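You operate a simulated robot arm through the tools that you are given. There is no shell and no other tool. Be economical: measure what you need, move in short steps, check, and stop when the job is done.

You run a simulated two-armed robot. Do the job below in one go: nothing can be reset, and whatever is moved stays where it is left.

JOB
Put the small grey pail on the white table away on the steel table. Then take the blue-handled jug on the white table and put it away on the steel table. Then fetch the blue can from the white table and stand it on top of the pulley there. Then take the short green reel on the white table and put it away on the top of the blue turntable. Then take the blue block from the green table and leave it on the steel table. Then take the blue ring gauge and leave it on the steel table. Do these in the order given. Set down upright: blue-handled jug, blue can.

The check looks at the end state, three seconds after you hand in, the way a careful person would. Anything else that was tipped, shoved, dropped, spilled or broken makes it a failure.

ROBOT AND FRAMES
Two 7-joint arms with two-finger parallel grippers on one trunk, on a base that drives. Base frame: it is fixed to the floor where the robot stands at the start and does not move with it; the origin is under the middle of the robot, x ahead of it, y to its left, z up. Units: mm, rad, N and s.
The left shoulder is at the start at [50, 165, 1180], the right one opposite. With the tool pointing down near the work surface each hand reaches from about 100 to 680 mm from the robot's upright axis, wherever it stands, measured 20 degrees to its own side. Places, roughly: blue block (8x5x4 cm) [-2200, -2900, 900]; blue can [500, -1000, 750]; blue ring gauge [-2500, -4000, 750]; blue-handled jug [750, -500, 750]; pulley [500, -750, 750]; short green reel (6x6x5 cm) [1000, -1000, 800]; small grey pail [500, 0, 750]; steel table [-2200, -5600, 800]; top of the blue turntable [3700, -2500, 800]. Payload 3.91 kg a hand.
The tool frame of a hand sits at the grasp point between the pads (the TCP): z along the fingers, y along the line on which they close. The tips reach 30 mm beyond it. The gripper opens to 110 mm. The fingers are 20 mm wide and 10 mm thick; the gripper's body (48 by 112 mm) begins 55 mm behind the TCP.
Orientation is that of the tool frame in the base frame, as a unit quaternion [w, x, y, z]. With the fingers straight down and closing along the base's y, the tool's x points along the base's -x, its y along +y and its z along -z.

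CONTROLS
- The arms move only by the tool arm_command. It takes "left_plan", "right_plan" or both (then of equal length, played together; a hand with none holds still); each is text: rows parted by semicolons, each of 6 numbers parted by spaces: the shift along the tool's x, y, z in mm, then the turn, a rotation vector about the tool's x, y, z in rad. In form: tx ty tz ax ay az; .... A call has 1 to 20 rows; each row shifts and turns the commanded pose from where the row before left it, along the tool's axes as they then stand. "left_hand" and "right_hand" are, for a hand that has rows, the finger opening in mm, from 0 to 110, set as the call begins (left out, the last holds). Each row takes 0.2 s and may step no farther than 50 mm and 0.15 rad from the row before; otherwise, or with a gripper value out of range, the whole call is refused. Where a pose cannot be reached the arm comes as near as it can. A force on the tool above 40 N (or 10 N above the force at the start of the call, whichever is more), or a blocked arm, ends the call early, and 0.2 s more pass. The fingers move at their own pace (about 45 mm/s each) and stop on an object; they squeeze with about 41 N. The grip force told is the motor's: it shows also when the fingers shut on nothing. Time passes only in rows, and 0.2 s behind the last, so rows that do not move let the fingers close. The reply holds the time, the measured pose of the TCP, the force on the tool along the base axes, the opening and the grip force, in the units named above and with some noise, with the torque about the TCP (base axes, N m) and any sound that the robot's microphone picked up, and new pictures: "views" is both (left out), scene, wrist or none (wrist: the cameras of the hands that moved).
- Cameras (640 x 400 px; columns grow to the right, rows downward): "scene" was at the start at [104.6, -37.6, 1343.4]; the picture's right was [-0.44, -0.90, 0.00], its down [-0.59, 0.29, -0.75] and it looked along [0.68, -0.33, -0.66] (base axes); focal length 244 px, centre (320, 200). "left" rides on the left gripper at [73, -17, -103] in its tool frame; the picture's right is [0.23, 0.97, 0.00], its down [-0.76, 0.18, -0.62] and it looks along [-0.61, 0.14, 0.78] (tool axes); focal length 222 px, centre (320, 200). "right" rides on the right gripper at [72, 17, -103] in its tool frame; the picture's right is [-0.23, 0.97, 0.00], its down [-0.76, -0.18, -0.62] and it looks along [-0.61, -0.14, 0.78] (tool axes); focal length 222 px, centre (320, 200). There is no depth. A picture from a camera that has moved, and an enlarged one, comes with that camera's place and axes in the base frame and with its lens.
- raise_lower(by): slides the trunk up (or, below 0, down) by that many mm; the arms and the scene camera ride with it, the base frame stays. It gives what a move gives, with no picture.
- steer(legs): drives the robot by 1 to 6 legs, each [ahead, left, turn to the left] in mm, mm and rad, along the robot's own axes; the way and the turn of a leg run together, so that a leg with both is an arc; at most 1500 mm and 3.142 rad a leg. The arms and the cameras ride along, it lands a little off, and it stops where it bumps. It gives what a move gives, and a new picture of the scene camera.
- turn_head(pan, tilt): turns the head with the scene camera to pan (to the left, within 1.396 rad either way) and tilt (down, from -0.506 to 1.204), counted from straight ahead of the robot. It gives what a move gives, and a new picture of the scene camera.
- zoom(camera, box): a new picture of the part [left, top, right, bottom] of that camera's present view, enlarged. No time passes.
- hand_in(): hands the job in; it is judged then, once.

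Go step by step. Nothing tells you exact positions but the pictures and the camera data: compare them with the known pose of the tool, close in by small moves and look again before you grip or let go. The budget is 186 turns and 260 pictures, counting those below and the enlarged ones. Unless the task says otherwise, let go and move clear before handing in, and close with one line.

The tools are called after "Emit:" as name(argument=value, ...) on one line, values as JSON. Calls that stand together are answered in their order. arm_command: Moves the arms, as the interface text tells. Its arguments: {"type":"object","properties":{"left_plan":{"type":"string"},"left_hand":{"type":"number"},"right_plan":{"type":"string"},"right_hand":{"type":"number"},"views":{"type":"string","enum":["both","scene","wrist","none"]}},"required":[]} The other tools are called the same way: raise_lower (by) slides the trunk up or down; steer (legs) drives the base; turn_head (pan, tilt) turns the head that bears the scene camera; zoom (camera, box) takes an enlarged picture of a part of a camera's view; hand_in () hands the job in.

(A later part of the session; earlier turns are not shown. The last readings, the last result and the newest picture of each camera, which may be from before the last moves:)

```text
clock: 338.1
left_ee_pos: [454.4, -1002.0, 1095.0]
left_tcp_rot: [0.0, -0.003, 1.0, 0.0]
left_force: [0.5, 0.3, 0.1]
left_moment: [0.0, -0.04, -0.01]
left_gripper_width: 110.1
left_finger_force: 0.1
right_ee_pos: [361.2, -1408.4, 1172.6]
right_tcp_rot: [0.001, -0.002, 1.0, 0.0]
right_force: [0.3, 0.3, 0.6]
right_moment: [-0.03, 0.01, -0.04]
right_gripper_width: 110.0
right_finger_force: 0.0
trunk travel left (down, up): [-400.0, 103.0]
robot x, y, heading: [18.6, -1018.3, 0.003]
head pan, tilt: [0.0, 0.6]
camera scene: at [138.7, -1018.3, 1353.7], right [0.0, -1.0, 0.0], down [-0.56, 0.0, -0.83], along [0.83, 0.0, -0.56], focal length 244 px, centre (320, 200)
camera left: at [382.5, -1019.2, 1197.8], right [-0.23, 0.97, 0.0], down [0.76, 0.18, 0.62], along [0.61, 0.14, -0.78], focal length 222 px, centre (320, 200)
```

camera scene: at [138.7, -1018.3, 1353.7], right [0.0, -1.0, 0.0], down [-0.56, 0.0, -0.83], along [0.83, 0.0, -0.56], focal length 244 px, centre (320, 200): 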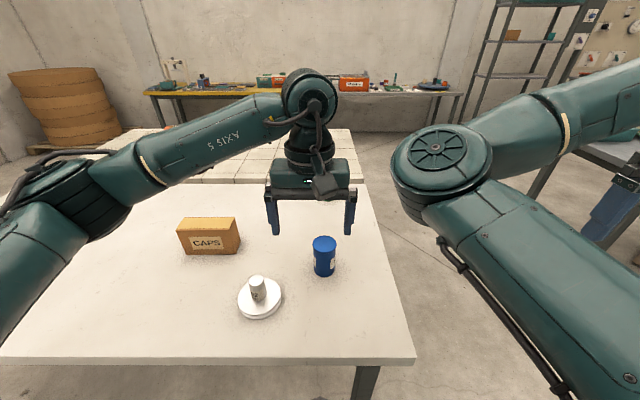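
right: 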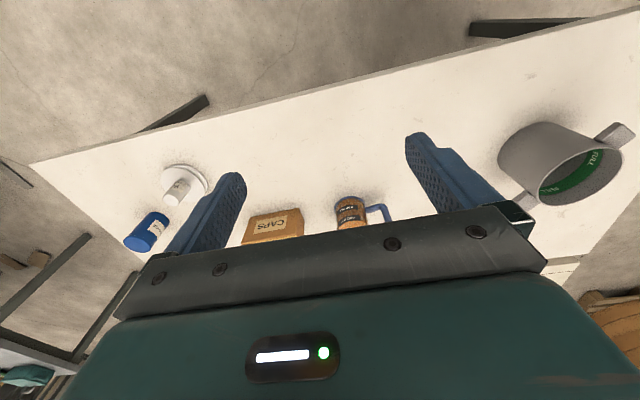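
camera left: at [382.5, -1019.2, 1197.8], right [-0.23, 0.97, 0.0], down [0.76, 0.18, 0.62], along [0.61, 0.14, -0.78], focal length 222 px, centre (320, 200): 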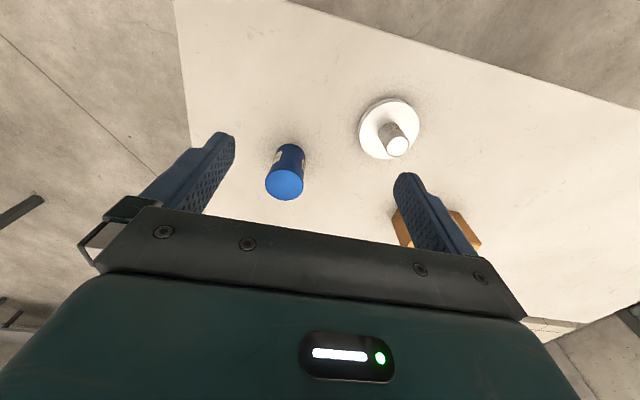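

Now closing in over the can.

Emit:
arm_command(left_plan="-40 -8 20 0 0 0; -40 -8 25 0 0 0; -40 -8 25 0 0 0; 0 0 25 0 0 0; 0 0 0 0 0 0", views="both")

```text
clock: 339.3
left_ee_pos: [576.0, -1027.6, 1000.2]
left_tcp_rot: [0.0, -0.002, 1.0, 0.0]
left_force: [-0.5, 0.1, 0.2]
left_moment: [0.01, 0.04, 0.0]
left_gripper_width: 110.2
left_finger_force: 0.0
right_ee_pos: [360.6, -1408.7, 1172.4]
right_tcp_rot: [0.001, -0.001, 1.0, 0.0]
right_force: [-0.2, -0.9, 0.2]
right_moment: [-0.02, 0.04, 0.03]
right_gripper_width: 110.1
right_finger_force: 0.2
trunk travel left (down, up): [-400.0, 103.0]
robot x, y, heading: [22.5, -1017.3, -0.0]
head pan, tilt: [0.0, 0.6]
camera scene: at [138.7, -1018.9, 1353.7], right [0.0, -1.0, 0.0], down [-0.56, 0.0, -0.83], along [0.83, 0.0, -0.56], focal length 244 px, centre (320, 200)
camera left: at [503.2, -1043.5, 1102.5], right [-0.23, 0.97, 0.0], down [0.76, 0.18, 0.62], along [0.61, 0.14, -0.78], focal length 222 px, centre (320, 200)
```

scene: 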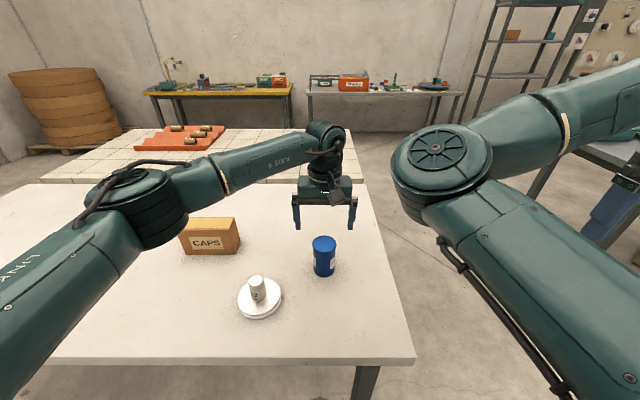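
left: 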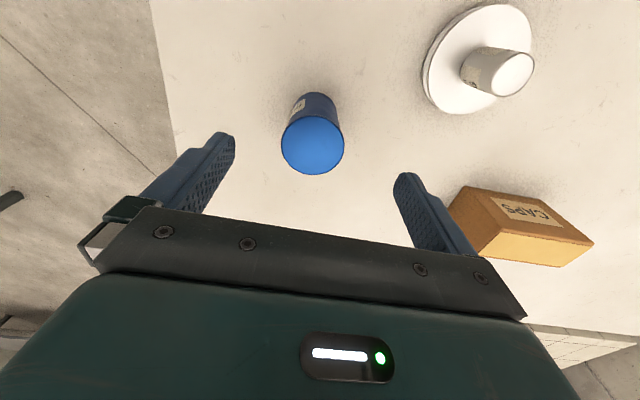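

The can's top centre is near [588, -1030], z about 918. Aligning and descending further.

Emit:
arm_command(left_plan="-12 -2 25 0 0 0; 0 0 30 0 0 0; 0 0 0 0 0 0", views="both")

Emit:
zoom(camera="scene", box=[230, 180, 390, 320])

```text
clock: 340.1
left_ee_pos: [589.8, -1027.3, 944.8]
left_tcp_rot: [0.0, -0.002, 1.0, 0.0]
left_force: [0.9, 0.5, -0.3]
left_moment: [-0.03, -0.01, 0.0]
left_gripper_width: 110.0
left_finger_force: 0.1
right_ee_pos: [360.6, -1409.2, 1172.8]
right_tcp_rot: [0.0, -0.001, 1.0, 0.0]
right_force: [0.7, 0.4, -0.2]
right_moment: [-0.01, 0.0, 0.0]
right_gripper_width: 109.9
right_finger_force: 0.1
trunk travel left (down, up): [-400.0, 103.0]
robot x, y, heading: [19.3, -1016.1, 0.005]
head pan, tilt: [0.0, 0.6]
camera scene: at [138.6, -1018.8, 1353.7], right [0.0, -1.0, 0.0], down [-0.56, 0.0, -0.83], along [0.83, 0.0, -0.56], focal length 244 px, centre (320, 200)
camera left: at [516.9, -1044.6, 1049.0], right [-0.23, 0.97, 0.0], down [0.76, 0.18, 0.62], along [0.61, 0.14, -0.78], focal length 222 px, centre (320, 200)
```

scene: 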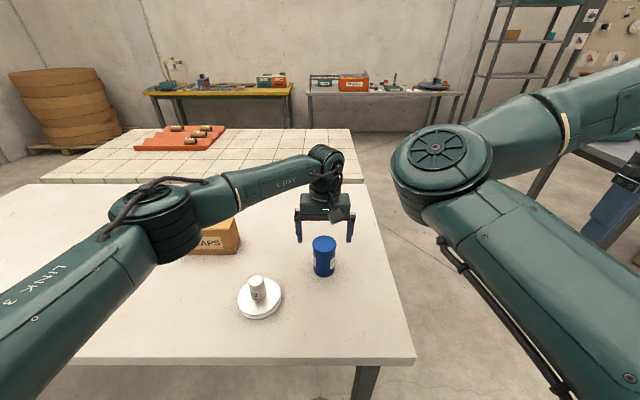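
left: 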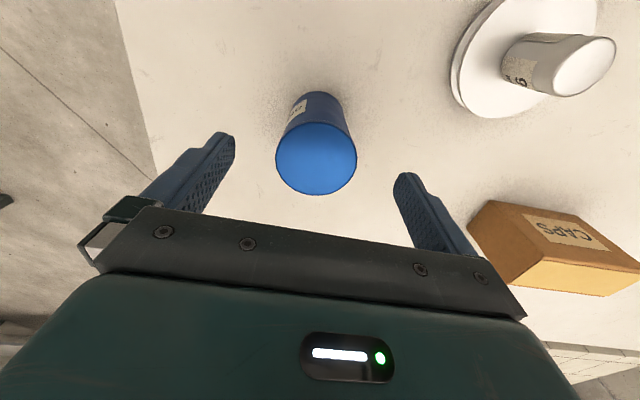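

```text
2.86 times, centred on (310, 250) of scene
camera zoom: at [138.6, -1018.8, 1353.7], right [0.0, -1.0, 0.0], down [-0.56, 0.0, -0.83], along [0.83, 0.0, -0.56], focal length 697 px, centre (349, 57)
```

zoom: 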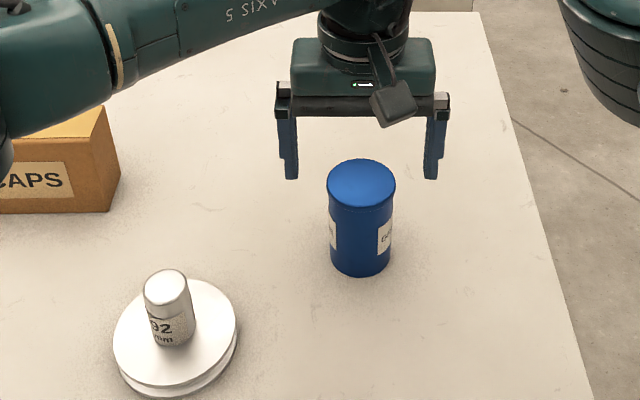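

The can top is around z 908 at x 592; fingers are symmetric about it. Descending to grip.

Emit:
arm_command(left_plan="-3 0 25 0 0 0; 0 0 25 0 0 0; 0 0 16 0 0 0; 0 0 0 0 0 0", views="both")

Emit:
zoom(camera="scene", box=[270, 190, 390, 300])

```text
clock: 341.1
left_ee_pos: [591.5, -1027.5, 877.4]
left_tcp_rot: [0.001, -0.002, 1.0, 0.0]
left_force: [-0.3, 0.4, -0.5]
left_moment: [0.0, 0.02, 0.03]
left_gripper_width: 110.0
left_finger_force: 0.0
right_ee_pos: [360.6, -1409.0, 1171.7]
right_tcp_rot: [0.001, -0.002, 1.0, 0.0]
right_force: [0.6, 0.0, -0.5]
right_moment: [0.01, 0.0, 0.01]
right_gripper_width: 110.0
right_finger_force: 0.1
trunk travel left (down, up): [-400.0, 103.0]
robot x, y, heading: [17.6, -1020.1, 0.002]
head pan, tilt: [0.0, 0.6]
camera scene: at [138.6, -1018.8, 1353.7], right [0.0, -1.0, 0.0], down [-0.56, 0.0, -0.83], along [0.83, 0.0, -0.56], focal length 244 px, centre (320, 200)
camera left: at [518.6, -1045.3, 981.0], right [-0.23, 0.97, 0.0], down [0.76, 0.18, 0.62], along [0.61, 0.14, -0.78], focal length 222 px, centre (320, 200)
```

scene: 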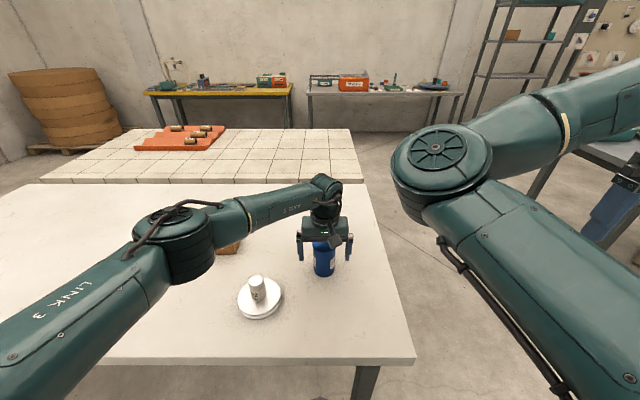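
left: 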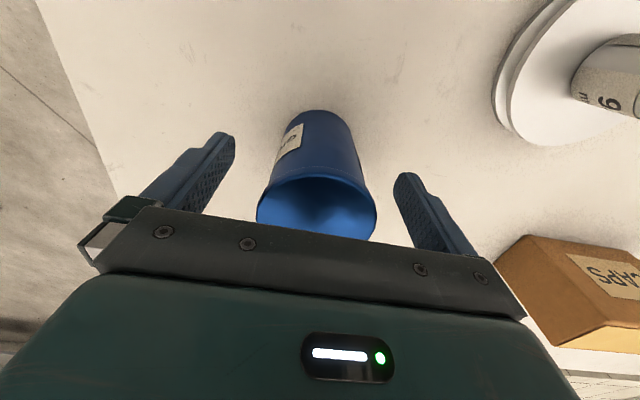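

```text
3.64 times, centred on (330, 245) of scene
camera zoom: at [138.6, -1018.8, 1353.7], right [0.0, -1.0, 0.0], down [-0.56, 0.0, -0.83], along [0.83, 0.0, -0.56], focal length 888 px, centre (284, 36)
```

zoom: 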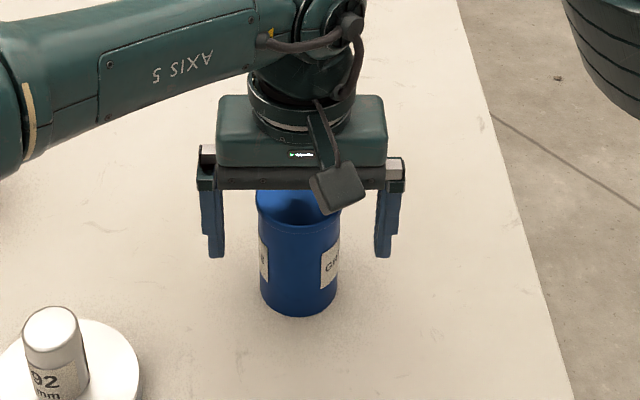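

Close on the can.

Emit:
arm_command(left_plan="0 0 0 0 0 0; 0 0 0 0 0 0; 0 0 0 0 0 0; 0 0 0 0 0 0; 0 0 0 0 0 0; 0 0 0 0 0 0", left_hand=0, views="none")

Emit:
arm_command(left_plan="0 0 -5 0 0 0; 0 0 -15 0 0 0; 0 0 -30 0 0 0; 0 0 -40 0 0 0; 0 0 -30 0 0 0; 0 0 0 0 0 0", views="both")

```text
clock: 342.5
left_ee_pos: [591.2, -1029.6, 878.0]
left_tcp_rot: [0.0, -0.002, 1.0, 0.001]
left_force: [-1.1, 0.3, 0.4]
left_moment: [-0.03, 0.05, 0.02]
left_gripper_width: 60.3
left_finger_force: 40.9
right_ee_pos: [360.9, -1408.8, 1171.8]
right_tcp_rot: [0.001, -0.001, 1.0, -0.001]
right_force: [-0.4, -0.6, 0.7]
right_moment: [0.02, -0.01, 0.02]
right_gripper_width: 109.9
right_finger_force: 0.1
trunk travel left (down, up): [-400.0, 103.0]
robot x, y, heading: [18.6, -1019.2, -0.001]
head pan, tilt: [0.0, 0.6]
```

```text
clock: 343.9
left_ee_pos: [592.6, -1028.8, 1000.3]
left_tcp_rot: [0.0, -0.002, 1.0, -0.001]
left_force: [0.4, -0.4, -2.5]
left_moment: [0.01, 0.02, 0.01]
left_gripper_width: 60.0
left_finger_force: 41.2
right_ee_pos: [361.2, -1409.6, 1171.3]
right_tcp_rot: [0.0, -0.001, 1.0, 0.0]
right_force: [-0.2, -0.4, 0.1]
right_moment: [-0.01, 0.03, 0.01]
right_gripper_width: 110.2
right_finger_force: 0.0
trunk travel left (down, up): [-400.0, 103.0]
robot x, y, heading: [22.9, -1016.7, 0.001]
head pan, tilt: [0.0, 0.6]
camera scene: at [139.1, -1018.8, 1353.6], right [0.0, -1.0, 0.0], down [-0.57, 0.0, -0.82], along [0.82, 0.0, -0.57], focal length 244 px, centre (320, 200)
camera left: at [519.3, -1045.2, 1103.2], right [-0.23, 0.97, 0.0], down [0.76, 0.18, 0.62], along [0.61, 0.14, -0.78], focal length 222 px, centre (320, 200)
```

scene: 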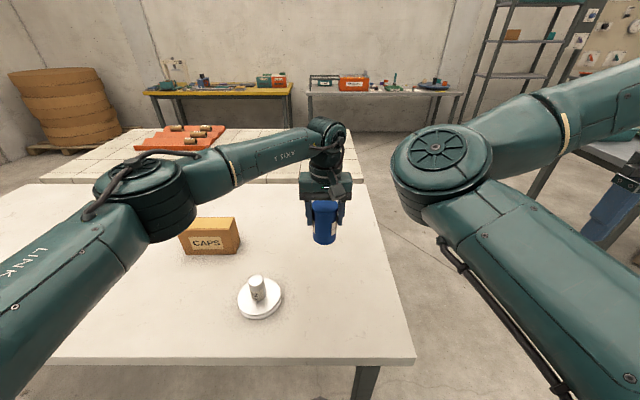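
left: 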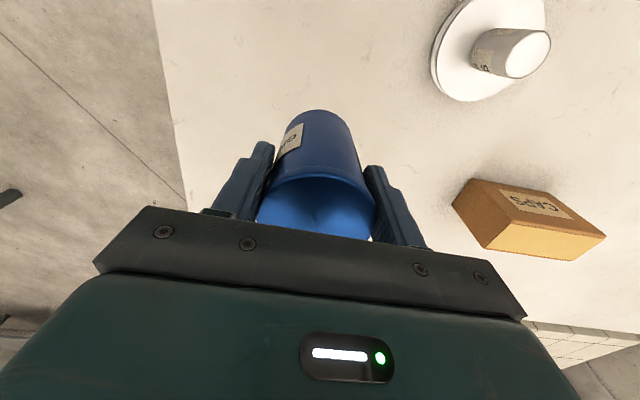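

The can is held. Moving it over the pulley, staying well above the hub.

Emit:
arm_command(left_plan="20 35 -5 0 0 0; 23 35 -5 0 0 0; 23 35 0 0 0 0; 20 35 0 0 0 0; 5 13 0 0 0 0; 0 0 0 0 0 0", views="both")

Emit:
zoom(camera="scene", box=[200, 180, 320, 330])

```text
clock: 345.3
left_ee_pos: [498.2, -875.7, 1005.5]
left_tcp_rot: [0.0, -0.002, 1.0, -0.001]
left_force: [0.4, 0.1, -2.0]
left_moment: [0.02, 0.02, 0.0]
left_gripper_width: 60.1
left_finger_force: 41.1
right_ee_pos: [361.2, -1408.8, 1173.0]
right_tcp_rot: [0.0, -0.001, 1.0, 0.001]
right_force: [-0.2, 0.4, 0.0]
right_moment: [0.03, 0.02, 0.01]
right_gripper_width: 110.1
right_finger_force: 0.2
trunk travel left (down, up): [-400.0, 103.0]
robot x, y, heading: [19.4, -1021.2, 0.004]
head pan, tilt: [0.0, 0.6]
camera scene: at [138.9, -1018.8, 1353.6], right [0.0, -1.0, 0.0], down [-0.57, 0.0, -0.82], along [0.82, 0.0, -0.57], focal length 244 px, centre (320, 200)
camera left: at [425.8, -891.3, 1108.5], right [-0.23, 0.97, 0.0], down [0.76, 0.18, 0.62], along [0.61, 0.14, -0.78], focal length 222 px, centre (320, 200)
```

scene: 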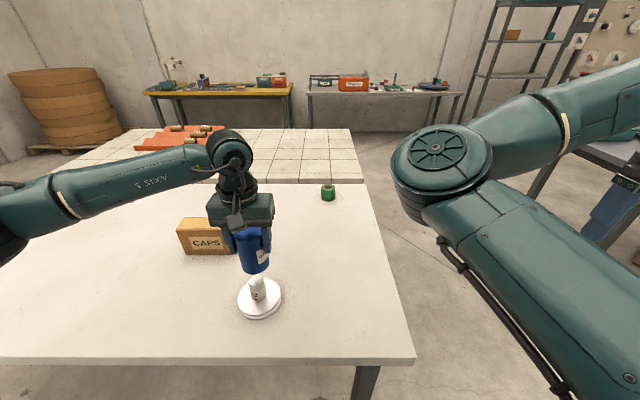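
left: 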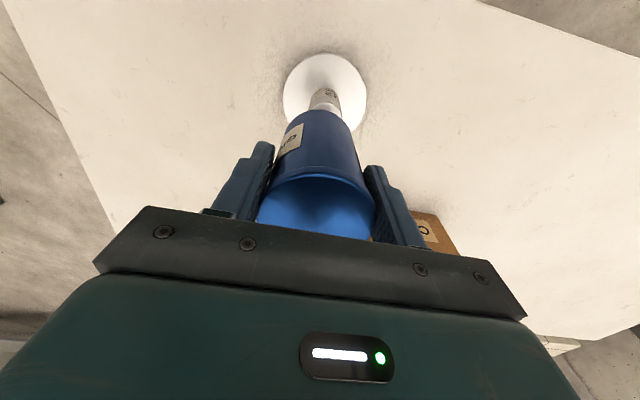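

```text
2.67 times, centred on (260, 255) of scene
camera zoom: at [138.9, -1018.8, 1353.6], right [0.0, -1.0, 0.0], down [-0.57, 0.0, -0.82], along [0.82, 0.0, -0.57], focal length 651 px, centre (480, 53)
```

zoom: 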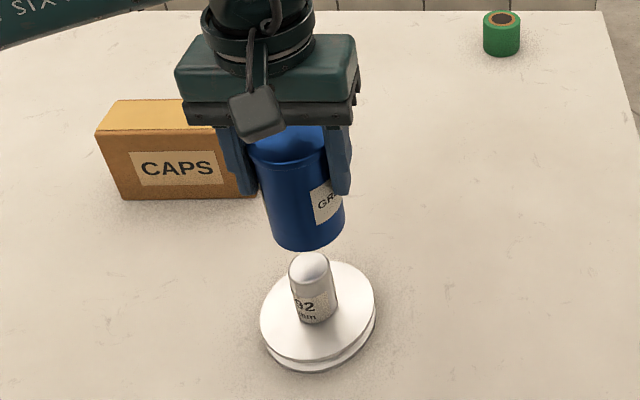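

The pulley centre is about [491, -873] with its hub top near z 885. Shifting a little and lowering to just above the hub for a close look.

Emit:
arm_command(left_plan="7 3 10 0 0 0; 0 0 20 0 0 0; 0 0 8 0 0 0; 0 0 0 0 0 0", views="both")

Emit:
zoom(camera="scene", box=[215, 220, 305, 330])

Emit:
zoom(camera="left", box=[250, 30, 400, 150])

```text
clock: 346.3
left_ee_pos: [492.0, -873.5, 970.7]
left_tcp_rot: [-0.001, -0.001, 1.0, 0.0]
left_force: [-0.9, 0.0, -3.5]
left_moment: [0.0, 0.03, -0.01]
left_gripper_width: 60.1
left_finger_force: 41.0
right_ee_pos: [361.7, -1408.5, 1171.6]
right_tcp_rot: [0.001, -0.001, 1.0, -0.001]
right_force: [-0.5, 0.5, -0.3]
right_moment: [0.02, 0.0, 0.02]
right_gripper_width: 110.1
right_finger_force: 0.2
trunk travel left (down, up): [-400.0, 103.0]
robot x, y, heading: [21.1, -1017.0, -0.007]
head pan, tilt: [0.0, 0.6]
camera scene: at [138.9, -1018.7, 1353.6], right [0.0, -1.0, 0.0], down [-0.57, 0.0, -0.82], along [0.82, 0.0, -0.57], focal length 244 px, centre (320, 200)
camera left: at [420.2, -889.5, 1073.8], right [-0.23, 0.97, 0.0], down [0.76, 0.18, 0.62], along [0.61, 0.14, -0.78], focal length 222 px, centre (320, 200)
```

scene: 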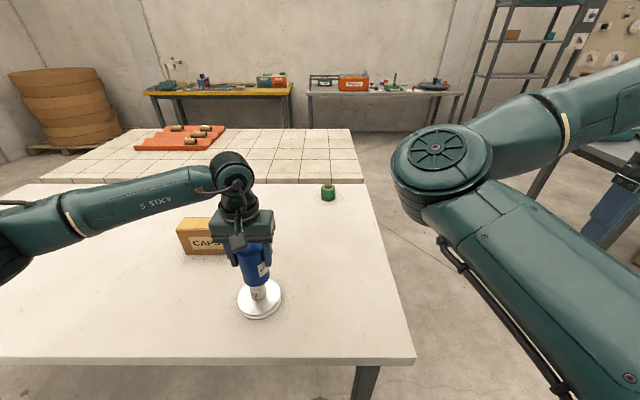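
left: 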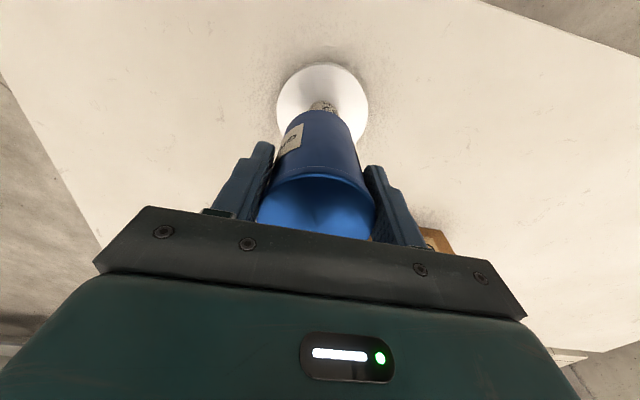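

```text
3.64 times, centred on (260, 275) of scene
camera zoom: at [138.9, -1018.7, 1353.6], right [0.0, -1.0, 0.0], down [-0.57, 0.0, -0.82], along [0.82, 0.0, -0.57], focal length 888 px, centre (538, -73)
```

zoom: 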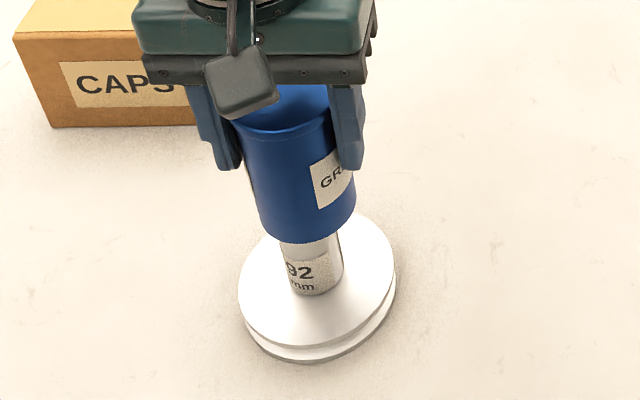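

```text
3.33 times, centred on (325, 90) of left
camera zoom: at [420.2, -889.5, 1073.8], right [-0.23, 0.97, 0.0], down [0.76, 0.18, 0.62], along [0.61, 0.14, -0.78], focal length 740 px, centre (303, 567)
```

zoom: 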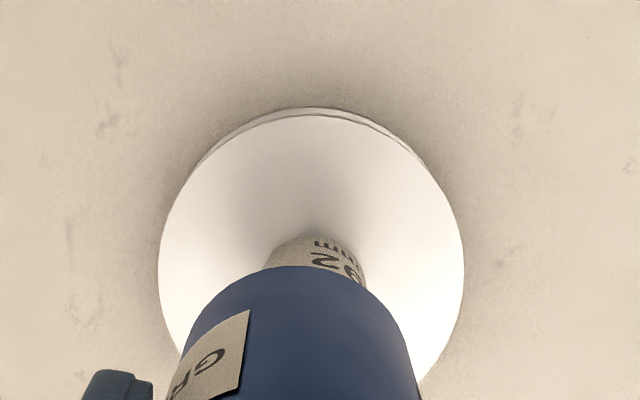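

Can and hub are nearly aligned (hub about [489, -872]). I'll trim x by 5 mm and lower in small steps, watching the force.

Emit:
arm_command(left_plan="5 1 3 0 0 0; 0 0 3 0 0 0; 0 0 3 0 0 0; 0 0 0 0 0 0", views="none")

Emit:
zoom(camera="scene", box=[215, 220, 305, 330])

```text
clock: 347.3
left_ee_pos: [487.7, -870.4, 961.4]
left_tcp_rot: [0.0, -0.001, 1.0, -0.001]
left_force: [-0.4, -0.6, -3.3]
left_moment: [0.0, 0.04, 0.02]
left_gripper_width: 60.2
left_finger_force: 40.6
right_ee_pos: [360.6, -1409.1, 1170.9]
right_tcp_rot: [0.001, -0.001, 1.0, 0.0]
right_force: [0.8, 0.3, -0.2]
right_moment: [-0.02, -0.05, -0.04]
right_gripper_width: 110.1
right_finger_force: 0.1
trunk travel left (down, up): [-400.0, 103.0]
robot x, y, heading: [21.8, -1015.9, 0.003]
head pan, tilt: [0.0, 0.6]
```

```text
3.64 times, centred on (260, 275) of scene
camera zoom: at [138.9, -1018.7, 1353.7], right [0.0, -1.0, 0.0], down [-0.57, 0.0, -0.82], along [0.82, 0.0, -0.57], focal length 888 px, centre (538, -73)
```

zoom: 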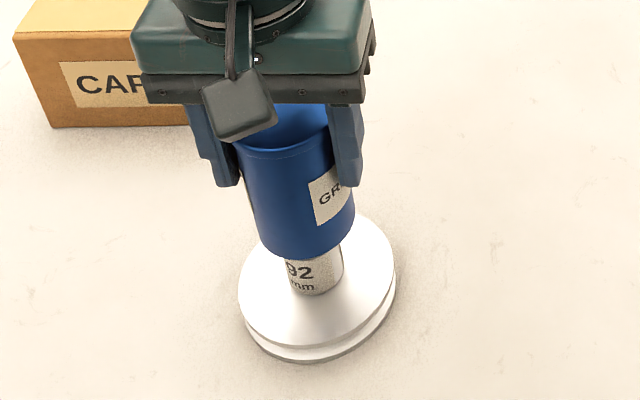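

No contact yet. Continuing down.

Emit:
arm_command(left_plan="0 0 3 0 0 0; 0 0 3 0 0 0; 0 0 0 0 0 0", views="none")

Emit:
arm_command(left_plan="0 0 2 0 0 0; 0 0 2 0 0 0; 0 0 0 0 0 0", views="none")

```text
clock: 348.1
left_ee_pos: [486.2, -870.4, 957.4]
left_tcp_rot: [0.002, -0.002, 1.0, 0.0]
left_force: [-0.2, 2.7, 8.0]
left_moment: [0.18, -0.01, -0.01]
left_gripper_width: 60.1
left_finger_force: 41.0
right_ee_pos: [360.0, -1408.4, 1172.3]
right_tcp_rot: [0.0, -0.001, 1.0, 0.0]
right_force: [0.1, 0.8, -1.2]
right_moment: [0.05, 0.02, 0.02]
right_gripper_width: 109.9
right_finger_force: 0.1
trunk travel left (down, up): [-400.0, 103.0]
robot x, y, heading: [19.4, -1019.7, 0.002]
head pan, tilt: [0.0, 0.6]
```

```text
clock: 348.9
left_ee_pos: [487.5, -871.4, 957.1]
left_tcp_rot: [0.005, -0.002, 1.0, -0.001]
left_force: [-4.2, 1.4, 15.9]
left_moment: [0.21, 0.53, 0.06]
left_gripper_width: 60.1
left_finger_force: 41.7
right_ee_pos: [361.3, -1409.4, 1171.4]
right_tcp_rot: [0.002, -0.001, 1.0, 0.0]
right_force: [0.4, -1.1, -0.6]
right_moment: [0.04, 0.02, 0.0]
right_gripper_width: 109.9
right_finger_force: 0.1
trunk travel left (down, up): [-400.0, 103.0]
robot x, y, heading: [18.6, -1018.8, 0.001]
head pan, tilt: [0.0, 0.6]
stopped in row 3 (left hand): the force on the tool passed its limit at 41 N (the readings are from after the stop); the commanded pose is now the measured one
```

Contact came at TCP z about 957 and was pressed a bit hard. I'll back up slightly and examine the alignment.

Emit:
arm_command(left_plan="0 0 -4 0 0 0; 0 0 -4 0 0 0; 0 0 0 0 0 0", views="wrist")

Emit:
zoom(camera="scene", box=[215, 220, 305, 330])

Emit:
zoom(camera="left", box=[250, 30, 400, 150])

```text
clock: 349.7
left_ee_pos: [488.8, -871.2, 963.3]
left_tcp_rot: [0.004, -0.003, 1.0, 0.0]
left_force: [-0.7, 0.5, -2.4]
left_moment: [0.0, 0.05, 0.05]
left_gripper_width: 59.9
left_finger_force: 41.3
right_ee_pos: [361.1, -1408.4, 1171.8]
right_tcp_rot: [0.002, -0.001, 1.0, 0.0]
right_force: [0.0, -0.5, -0.5]
right_moment: [-0.02, 0.01, -0.02]
right_gripper_width: 110.1
right_finger_force: 0.0
trunk travel left (down, up): [-400.0, 103.0]
robot x, y, heading: [20.4, -1017.8, 0.004]
head pan, tilt: [0.0, 0.6]
camera left: at [416.1, -888.1, 1065.2], right [-0.23, 0.97, 0.0], down [0.76, 0.18, 0.63], along [0.61, 0.14, -0.78], focal length 222 px, centre (320, 200)
```

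left: 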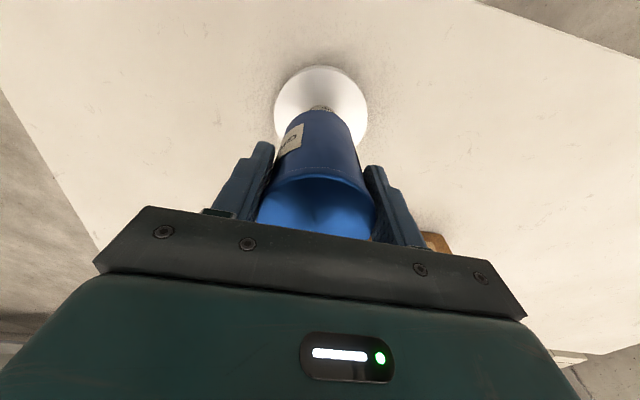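

```text
3.64 times, centred on (260, 275) of scene
camera zoom: at [138.9, -1018.6, 1353.6], right [0.0, -1.0, 0.0], down [-0.57, 0.0, -0.82], along [0.82, 0.0, -0.57], focal length 888 px, centre (538, -73)
```

zoom: 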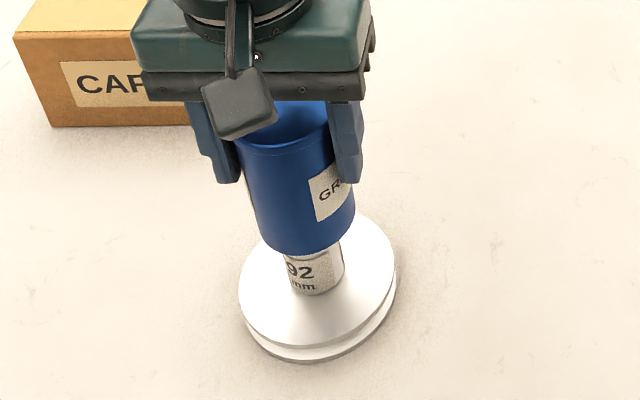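

```text
3.33 times, centred on (325, 90) of left
camera zoom: at [416.1, -888.1, 1065.2], right [-0.23, 0.97, 0.0], down [0.76, 0.18, 0.63], along [0.61, 0.14, -0.78], focal length 740 px, centre (303, 567)
```

zoom: 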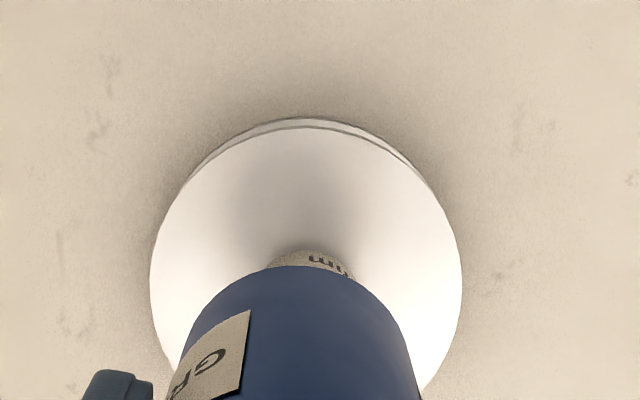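

Both cameras show can and hub aligned within about 3 mm and the pulley unmoved. Trimming the tiny tilt and lowering to a light contact.

Emit:
arm_command(left_plan="0 1 0 0 0.008 0; 0 0 2 0 0 0; 0 0 2 0 0 0; 0 0 0 0 0 0", views="none")

```text
clock: 350.7
left_ee_pos: [488.4, -869.2, 958.1]
left_tcp_rot: [0.0, -0.003, 1.0, 0.0]
left_force: [-0.4, 0.1, -2.4]
left_moment: [0.05, 0.02, 0.0]
left_gripper_width: 60.1
left_finger_force: 41.2
right_ee_pos: [360.4, -1408.5, 1172.0]
right_tcp_rot: [0.001, 0.0, 1.0, 0.001]
right_force: [0.3, 0.0, 0.1]
right_moment: [0.02, 0.02, 0.0]
right_gripper_width: 109.9
right_finger_force: 0.1
trunk travel left (down, up): [-400.0, 103.0]
robot x, y, heading: [20.9, -1019.9, -0.002]
head pan, tilt: [0.0, 0.6]
```

Emit:
arm_command(left_plan="0 0 1 0 0 0; 0 0 0 0 0 0", views="none")

Emit:
arm_command(left_plan="0 0 1 0 0 0; 0 0 0 0 0 0", views="none")

```text
clock: 351.3
left_ee_pos: [488.7, -869.6, 957.0]
left_tcp_rot: [0.001, -0.002, 1.0, -0.001]
left_force: [0.3, -0.2, -2.4]
left_moment: [0.03, 0.01, -0.06]
left_gripper_width: 60.0
left_finger_force: 41.2
right_ee_pos: [361.7, -1408.8, 1172.4]
right_tcp_rot: [0.001, -0.001, 1.0, 0.0]
right_force: [0.3, -0.1, -1.0]
right_moment: [0.03, -0.02, 0.01]
right_gripper_width: 109.9
right_finger_force: 0.1
trunk travel left (down, up): [-400.0, 103.0]
robot x, y, heading: [24.1, -1015.1, 0.001]
head pan, tilt: [0.0, 0.6]
```

```text
clock: 351.9
left_ee_pos: [488.1, -869.0, 958.4]
left_tcp_rot: [0.001, -0.002, 1.0, -0.001]
left_force: [0.6, 0.7, 3.2]
left_moment: [0.16, -0.2, 0.05]
left_gripper_width: 60.1
left_finger_force: 40.7
right_ee_pos: [362.0, -1408.7, 1172.0]
right_tcp_rot: [0.001, -0.001, 1.0, 0.0]
right_force: [-0.3, 0.4, 0.0]
right_moment: [-0.02, 0.0, -0.01]
right_gripper_width: 109.8
right_finger_force: 0.1
trunk travel left (down, up): [-400.0, 103.0]
robot x, y, heading: [22.8, -1020.1, 0.003]
head pan, tilt: [0.0, 0.6]
```

Light contact established. Releasing the fingers just a few millimetres first and checking that the can stands.

Emit:
arm_command(left_plan="0 0 0 0 0 0; 0 0 0 0 0 0; 0 0 0 0 0 0", left_hand=70, views="both")

Emit:
zoom(camera="scene", box=[215, 220, 305, 330])

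```text
clock: 352.7
left_ee_pos: [486.8, -869.7, 956.8]
left_tcp_rot: [0.0, -0.003, 1.0, -0.002]
left_force: [0.5, 1.4, -0.1]
left_moment: [-0.01, 0.02, 0.01]
left_gripper_width: 69.9
left_finger_force: 0.1
right_ee_pos: [360.9, -1408.5, 1173.3]
right_tcp_rot: [0.001, -0.001, 1.0, 0.0]
right_force: [-0.6, -0.5, -0.3]
right_moment: [0.0, -0.01, 0.0]
right_gripper_width: 110.0
right_finger_force: 0.0
trunk travel left (down, up): [-400.0, 103.0]
robot x, y, heading: [21.2, -1017.6, 0.006]
head pan, tilt: [0.0, 0.6]
camera scene: at [138.6, -1018.7, 1353.7], right [0.0, -1.0, 0.0], down [-0.56, 0.0, -0.83], along [0.83, 0.0, -0.56], focal length 244 px, centre (320, 200)
camera left: at [415.8, -886.6, 1060.5], right [-0.23, 0.97, 0.0], down [0.76, 0.18, 0.62], along [0.61, 0.14, -0.78], focal length 222 px, centre (320, 200)
```

scene: 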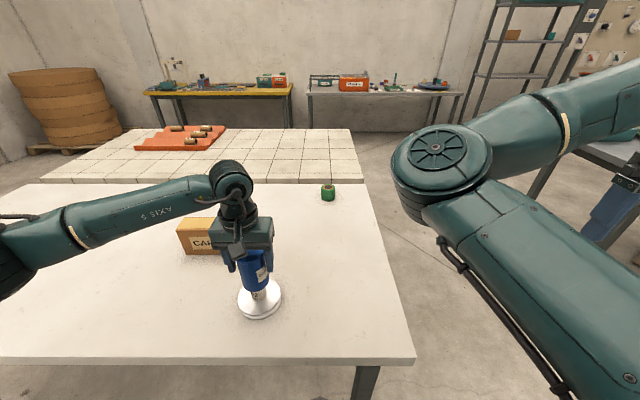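
left: 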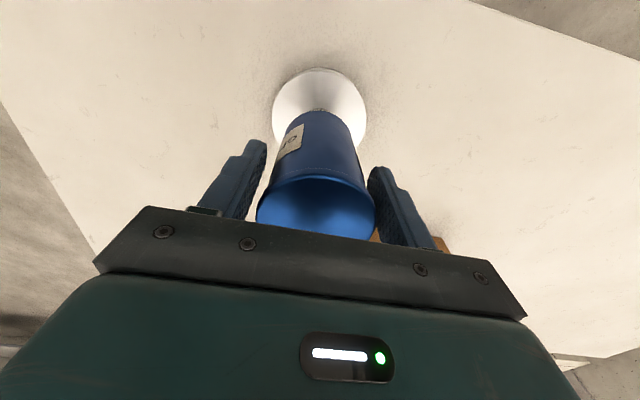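

```text
3.64 times, centred on (260, 275) of scene
camera zoom: at [138.6, -1018.7, 1353.7], right [0.0, -1.0, 0.0], down [-0.56, 0.0, -0.83], along [0.83, 0.0, -0.56], focal length 888 px, centre (538, -73)
```

zoom: 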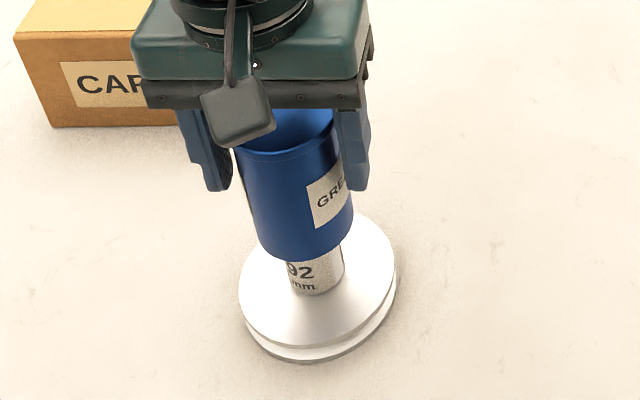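

The can stands free. Opening fully and rising straight up.

Emit:
arm_command(left_plan="0 0 0 0 0 0; 0 0 0 0 0 0; 0 0 0 0 0 0; 0 0 -10 0 0 0; 0 0 -20 0 0 0; 0 0 -30 0 0 0; 0 0 -40 0 0 0; 0 0 -40 0 0 0; 0 0 0 0 0 0", left_hand=110, views="both")

Emit:
zoom(camera="scene", box=[215, 200, 345, 330])

```text
clock: 354.7
left_ee_pos: [486.7, -870.4, 1100.3]
left_tcp_rot: [0.0, -0.003, 1.0, -0.001]
left_force: [0.2, 0.7, -0.1]
left_moment: [0.02, 0.0, 0.03]
left_gripper_width: 109.9
left_finger_force: 0.0
right_ee_pos: [361.0, -1408.9, 1172.1]
right_tcp_rot: [0.002, -0.001, 1.0, 0.0]
right_force: [-0.5, -0.4, -0.2]
right_moment: [0.01, 0.03, 0.02]
right_gripper_width: 110.0
right_finger_force: 0.2
trunk travel left (down, up): [-400.0, 103.0]
robot x, y, heading: [19.1, -1018.7, 0.005]
head pan, tilt: [0.0, 0.6]
camera scene: at [138.7, -1018.6, 1353.7], right [0.0, -1.0, 0.0], down [-0.57, 0.0, -0.82], along [0.82, 0.0, -0.57], focal length 244 px, centre (320, 200)
camera left: at [415.9, -886.1, 1204.1], right [-0.23, 0.97, 0.0], down [0.76, 0.18, 0.62], along [0.61, 0.14, -0.78], focal length 222 px, centre (320, 200)
```

scene: 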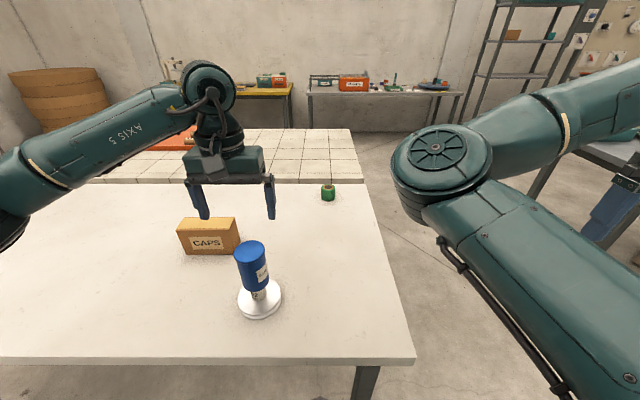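
left: 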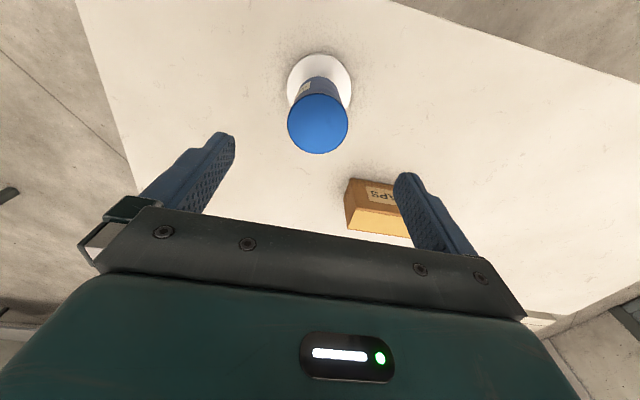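

```text
3.08 times, centred on (280, 265) of scene
camera zoom: at [138.7, -1018.6, 1353.7], right [0.0, -1.0, 0.0], down [-0.57, 0.0, -0.82], along [0.82, 0.0, -0.57], focal length 751 px, centre (443, 0)
```

zoom: 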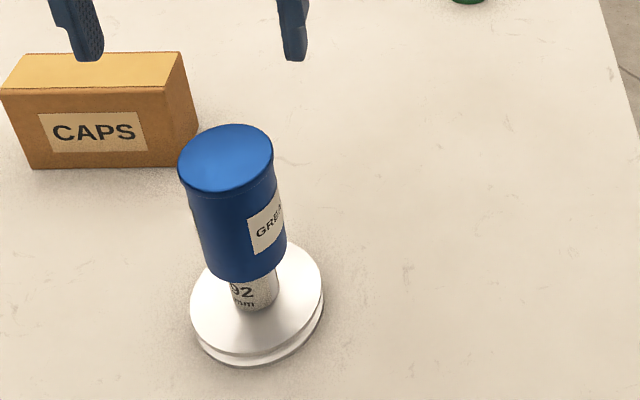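

The blue can stands on the pulley. Next the green reel: it is out of reach from here, so I'll go round to the table's right end and face +y.

Emit:
arm_command(left_plan="40 0 0 0 0 0; 30 0 0 0 0 0", views="none")

Emit:
steer(legs=[[-400, 0, 0], [0, -790, 0], [1330, 0, 0]])

```text
clock: 355.3
left_ee_pos: [415.8, -873.8, 1099.5]
left_tcp_rot: [0.0, -0.003, 1.0, -0.001]
left_force: [-0.1, 0.4, 0.0]
left_moment: [-0.05, 0.0, -0.01]
left_gripper_width: 110.1
left_finger_force: 0.0
right_ee_pos: [360.5, -1408.5, 1172.6]
right_tcp_rot: [0.001, -0.001, 1.0, 0.0]
right_force: [0.0, -0.2, 0.2]
right_moment: [-0.01, -0.03, 0.01]
right_gripper_width: 109.9
right_finger_force: 0.0
trunk travel left (down, up): [-400.0, 103.0]
robot x, y, heading: [21.1, -1017.0, 0.003]
head pan, tilt: [0.0, 0.6]
```

```text
clock: 371.0
left_ee_pos: [1339.6, -1625.0, 1097.7]
left_tcp_rot: [0.0, -0.022, 1.0, -0.001]
left_force: [0.2, 0.6, 0.1]
left_moment: [0.01, 0.0, 0.03]
left_gripper_width: 110.1
left_finger_force: 0.1
right_ee_pos: [1306.2, -2161.6, 1171.9]
right_tcp_rot: [0.002, -0.021, 1.0, 0.0]
right_force: [0.2, -0.1, 0.4]
right_moment: [-0.02, 0.01, 0.03]
right_gripper_width: 109.8
right_finger_force: 0.1
trunk travel left (down, up): [-400.0, 103.0]
robot x, y, heading: [950.8, -1785.1, 0.04]
head pan, tilt: [0.0, 0.6]
camera scene: at [1068.0, -1781.2, 1353.7], right [0.04, -1.0, 0.0], down [-0.56, -0.02, -0.82], along [0.82, 0.04, -0.57], focal length 244 px, centre (320, 200)
```

scene: 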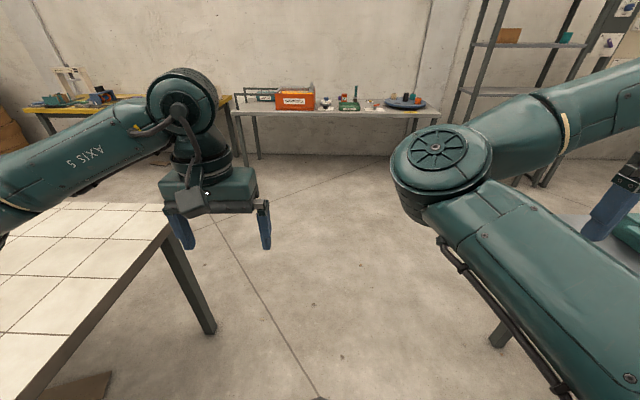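

I'm off the right end of the white table; the blue turntable is on the grey table by the wall ahead. Turning left to face the reel.

Emit:
steer(legs=[[0, 0, 1.53], [80, 0, 0]])

Emit:
arm_command(left_plan="0 0 0 0 0 0", views="wrist")

```text
clock: 375.9
left_ee_pos: [788.9, -1314.9, 1099.4]
left_tcp_rot: [0.0, 0.721, -0.692, 0.001]
left_force: [-0.3, -0.1, -0.3]
left_moment: [0.01, 0.0, -0.01]
left_gripper_width: 109.7
left_finger_force: 0.1
right_ee_pos: [1324.5, -1350.6, 1171.8]
right_tcp_rot: [0.001, 0.72, -0.694, 0.001]
right_force: [0.2, -0.9, 0.7]
right_moment: [-0.02, -0.01, 0.0]
right_gripper_width: 110.0
right_finger_force: 0.0
trunk travel left (down, up): [-400.0, 103.0]
robot x, y, heading: [944.1, -1703.2, 1.609]
head pan, tilt: [0.0, 0.6]
camera scene: at [942.5, -1587.4, 1353.6], right [1.0, 0.04, 0.0], down [0.02, -0.57, -0.82], along [-0.03, 0.82, -0.57], focal length 244 px, centre (320, 200)
```

scene: 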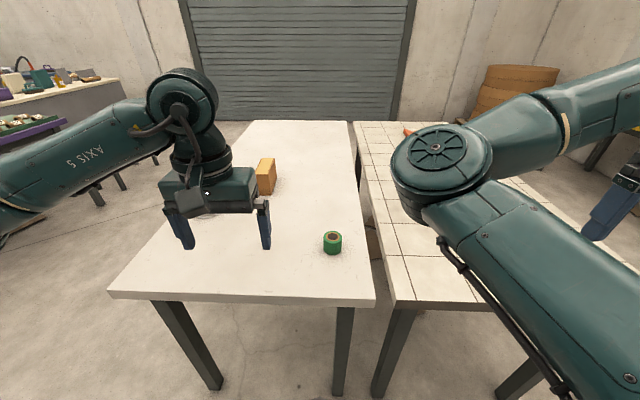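

```text
clock: 376.3
left_ee_pos: [788.7, -1315.1, 1098.8]
left_tcp_rot: [-0.001, 0.722, -0.692, 0.0]
left_force: [0.3, 0.4, 0.1]
left_moment: [-0.01, 0.01, 0.02]
left_gripper_width: 109.9
left_finger_force: 0.0
right_ee_pos: [1324.8, -1350.7, 1171.2]
right_tcp_rot: [-0.001, 0.72, -0.693, -0.001]
right_force: [0.8, 0.3, -0.5]
right_moment: [-0.01, 0.02, 0.0]
right_gripper_width: 110.0
right_finger_force: 0.1
trunk travel left (down, up): [-400.0, 103.0]
robot x, y, heading: [949.7, -1705.2, 1.61]
head pan, tilt: [0.0, 0.6]
camera left: at [807.8, -1386.4, 1202.3], right [-0.96, -0.27, 0.0], down [-0.21, 0.75, 0.62], along [-0.17, 0.6, -0.78], focal length 222 px, centre (320, 200)
```

left: 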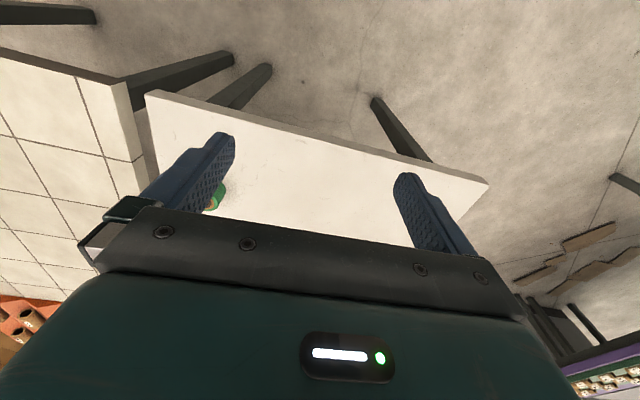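

The reel stands at about [958, -1070] near the table's end. Shifting the base right and forward for a good reach.

Emit:
steer(legs=[[80, -90, -0.04]])

Emit:
arm_command(left_plan="-30 -25 10 0 0 0; -35 -25 20 0 0 0; -20 -20 20 0 0 0; 0 0 0 0 0 0", views="both")

```text
clock: 377.8
left_ee_pos: [891.4, -1230.2, 1098.7]
left_tcp_rot: [-0.001, 0.71, -0.705, -0.001]
left_force: [0.0, -0.1, 1.0]
left_moment: [0.02, 0.02, -0.03]
left_gripper_width: 110.2
left_finger_force: 0.1
right_ee_pos: [1428.7, -1284.6, 1171.3]
right_tcp_rot: [-0.001, 0.708, -0.706, -0.001]
right_force: [0.4, 0.8, -0.4]
right_moment: [-0.01, 0.02, -0.02]
right_gripper_width: 110.1
right_finger_force: 0.0
trunk travel left (down, up): [-400.0, 103.0]
robot x, y, heading: [1036.8, -1623.3, 1.578]
head pan, tilt: [0.0, 0.6]
camera scene: at [1037.4, -1507.6, 1353.6], right [1.0, 0.0, 0.0], down [0.0, -0.57, -0.82], along [0.0, 0.82, -0.57], focal length 244 px, centre (320, 200)
```

scene: 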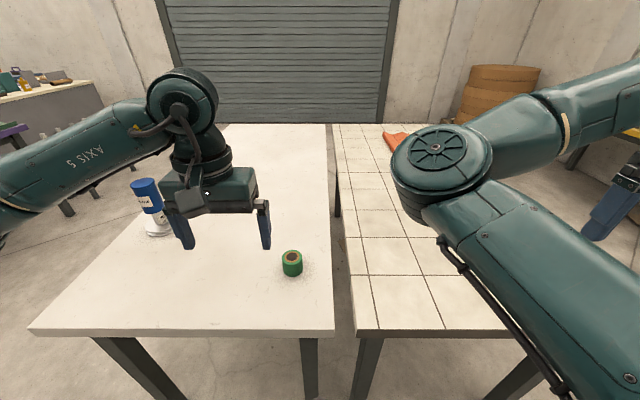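

```text
clock: 378.8
left_ee_pos: [963.2, -1143.7, 1052.0]
left_tcp_rot: [0.0, 0.709, -0.705, 0.001]
left_force: [0.8, 0.1, 0.2]
left_moment: [0.01, 0.0, 0.0]
left_gripper_width: 110.0
left_finger_force: 0.1
right_ee_pos: [1428.3, -1285.2, 1172.7]
right_tcp_rot: [0.0, 0.709, -0.705, -0.001]
right_force: [-0.3, 0.3, 0.0]
right_moment: [0.0, 0.03, 0.03]
right_gripper_width: 109.8
right_finger_force: 0.0
trunk travel left (down, up): [-400.0, 103.0]
robot x, y, heading: [1035.5, -1624.6, 1.575]
head pan, tilt: [0.0, 0.6]
camera scene: at [1036.6, -1508.2, 1353.7], right [1.0, 0.0, 0.0], down [0.0, -0.56, -0.83], along [0.0, 0.83, -0.56], focal length 244 px, centre (320, 200)
camera left: at [979.8, -1215.5, 1155.0], right [-0.97, -0.23, 0.0], down [-0.18, 0.76, 0.62], along [-0.14, 0.61, -0.78], focal length 222 px, centre (320, 200)
```

scene: 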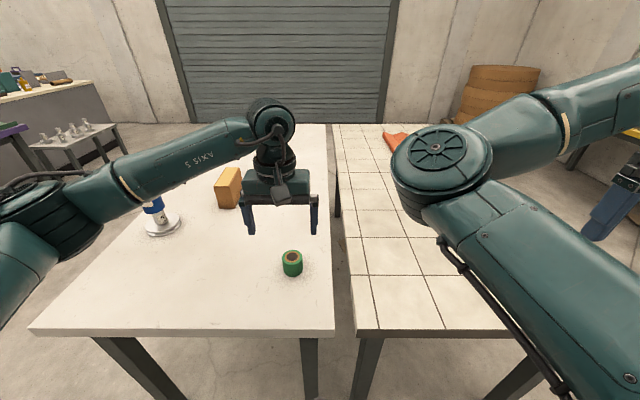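
left: 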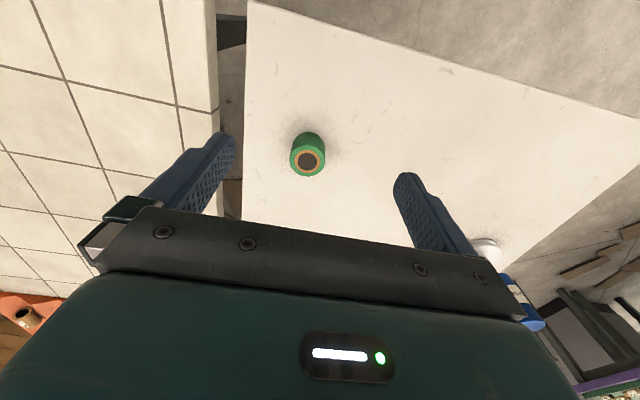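

The reel is at [960, -1052], top about z 856. Moving over it and lower.

Emit:
arm_command(left_plan="-35 1 30 0 0 0; -35 1 30 0 0 0; -20 1 35 0 0 0; 0 0 20 0 0 0; 0 0 0 0 0 0", views="both")

Emit:
zoom(camera="scene", box=[230, 180, 350, 290])

```text
clock: 380.0
left_ee_pos: [955.0, -1051.5, 935.6]
left_tcp_rot: [0.0, 0.709, -0.705, 0.0]
left_force: [1.0, 0.5, 0.4]
left_moment: [0.04, -0.02, -0.01]
left_gripper_width: 110.2
left_finger_force: 0.0
right_ee_pos: [1427.8, -1285.0, 1171.3]
right_tcp_rot: [0.0, 0.709, -0.705, 0.0]
right_force: [0.5, 0.3, -0.1]
right_moment: [0.01, 0.02, -0.02]
right_gripper_width: 109.9
right_finger_force: 0.1
trunk travel left (down, up): [-400.0, 103.0]
robot x, y, heading: [1034.4, -1627.7, 1.572]
head pan, tilt: [0.0, 0.6]
camera scene: at [1036.9, -1507.9, 1353.7], right [1.0, 0.0, 0.0], down [0.0, -0.56, -0.83], along [0.0, 0.83, -0.56], focal length 244 px, centre (320, 200)
camera left: at [972.7, -1124.3, 1038.3], right [-0.97, -0.23, 0.0], down [-0.18, 0.76, 0.62], along [-0.14, 0.61, -0.78], focal length 222 px, centre (320, 200)
```

scene: 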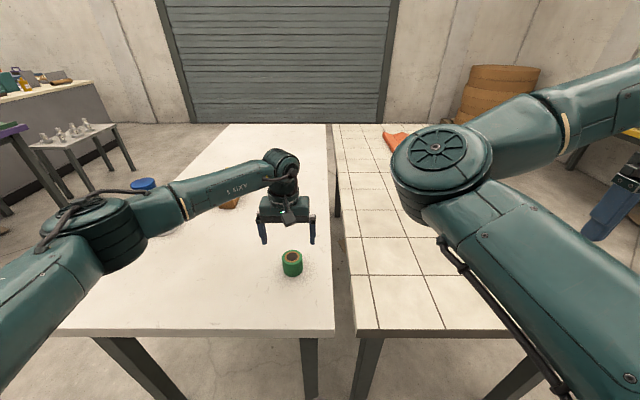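
left: 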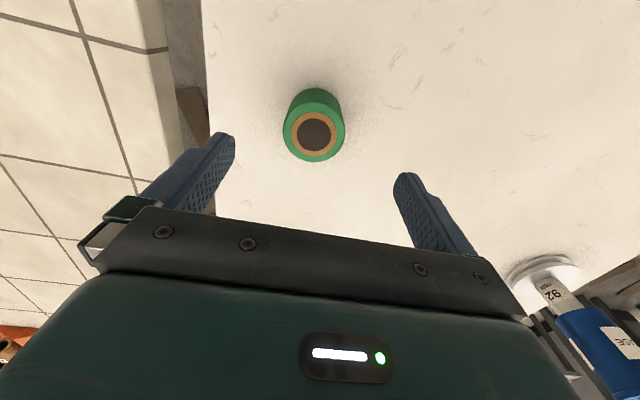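

```text
3.64 times, centred on (290, 235) of scene
camera zoom: at [1036.9, -1507.9, 1353.7], right [1.0, 0.0, 0.0], down [0.0, -0.56, -0.83], along [0.0, 0.83, -0.56], focal length 888 px, centre (429, 73)
```

zoom: 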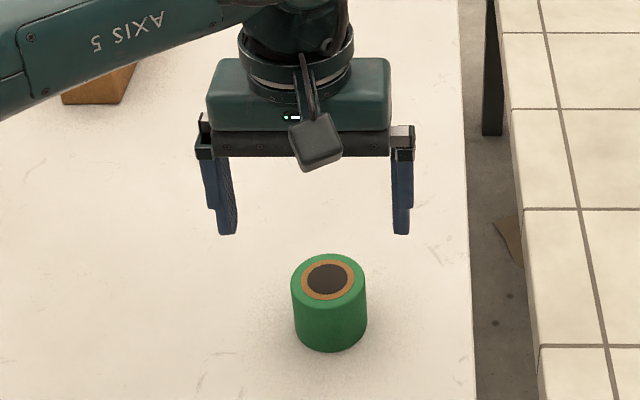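

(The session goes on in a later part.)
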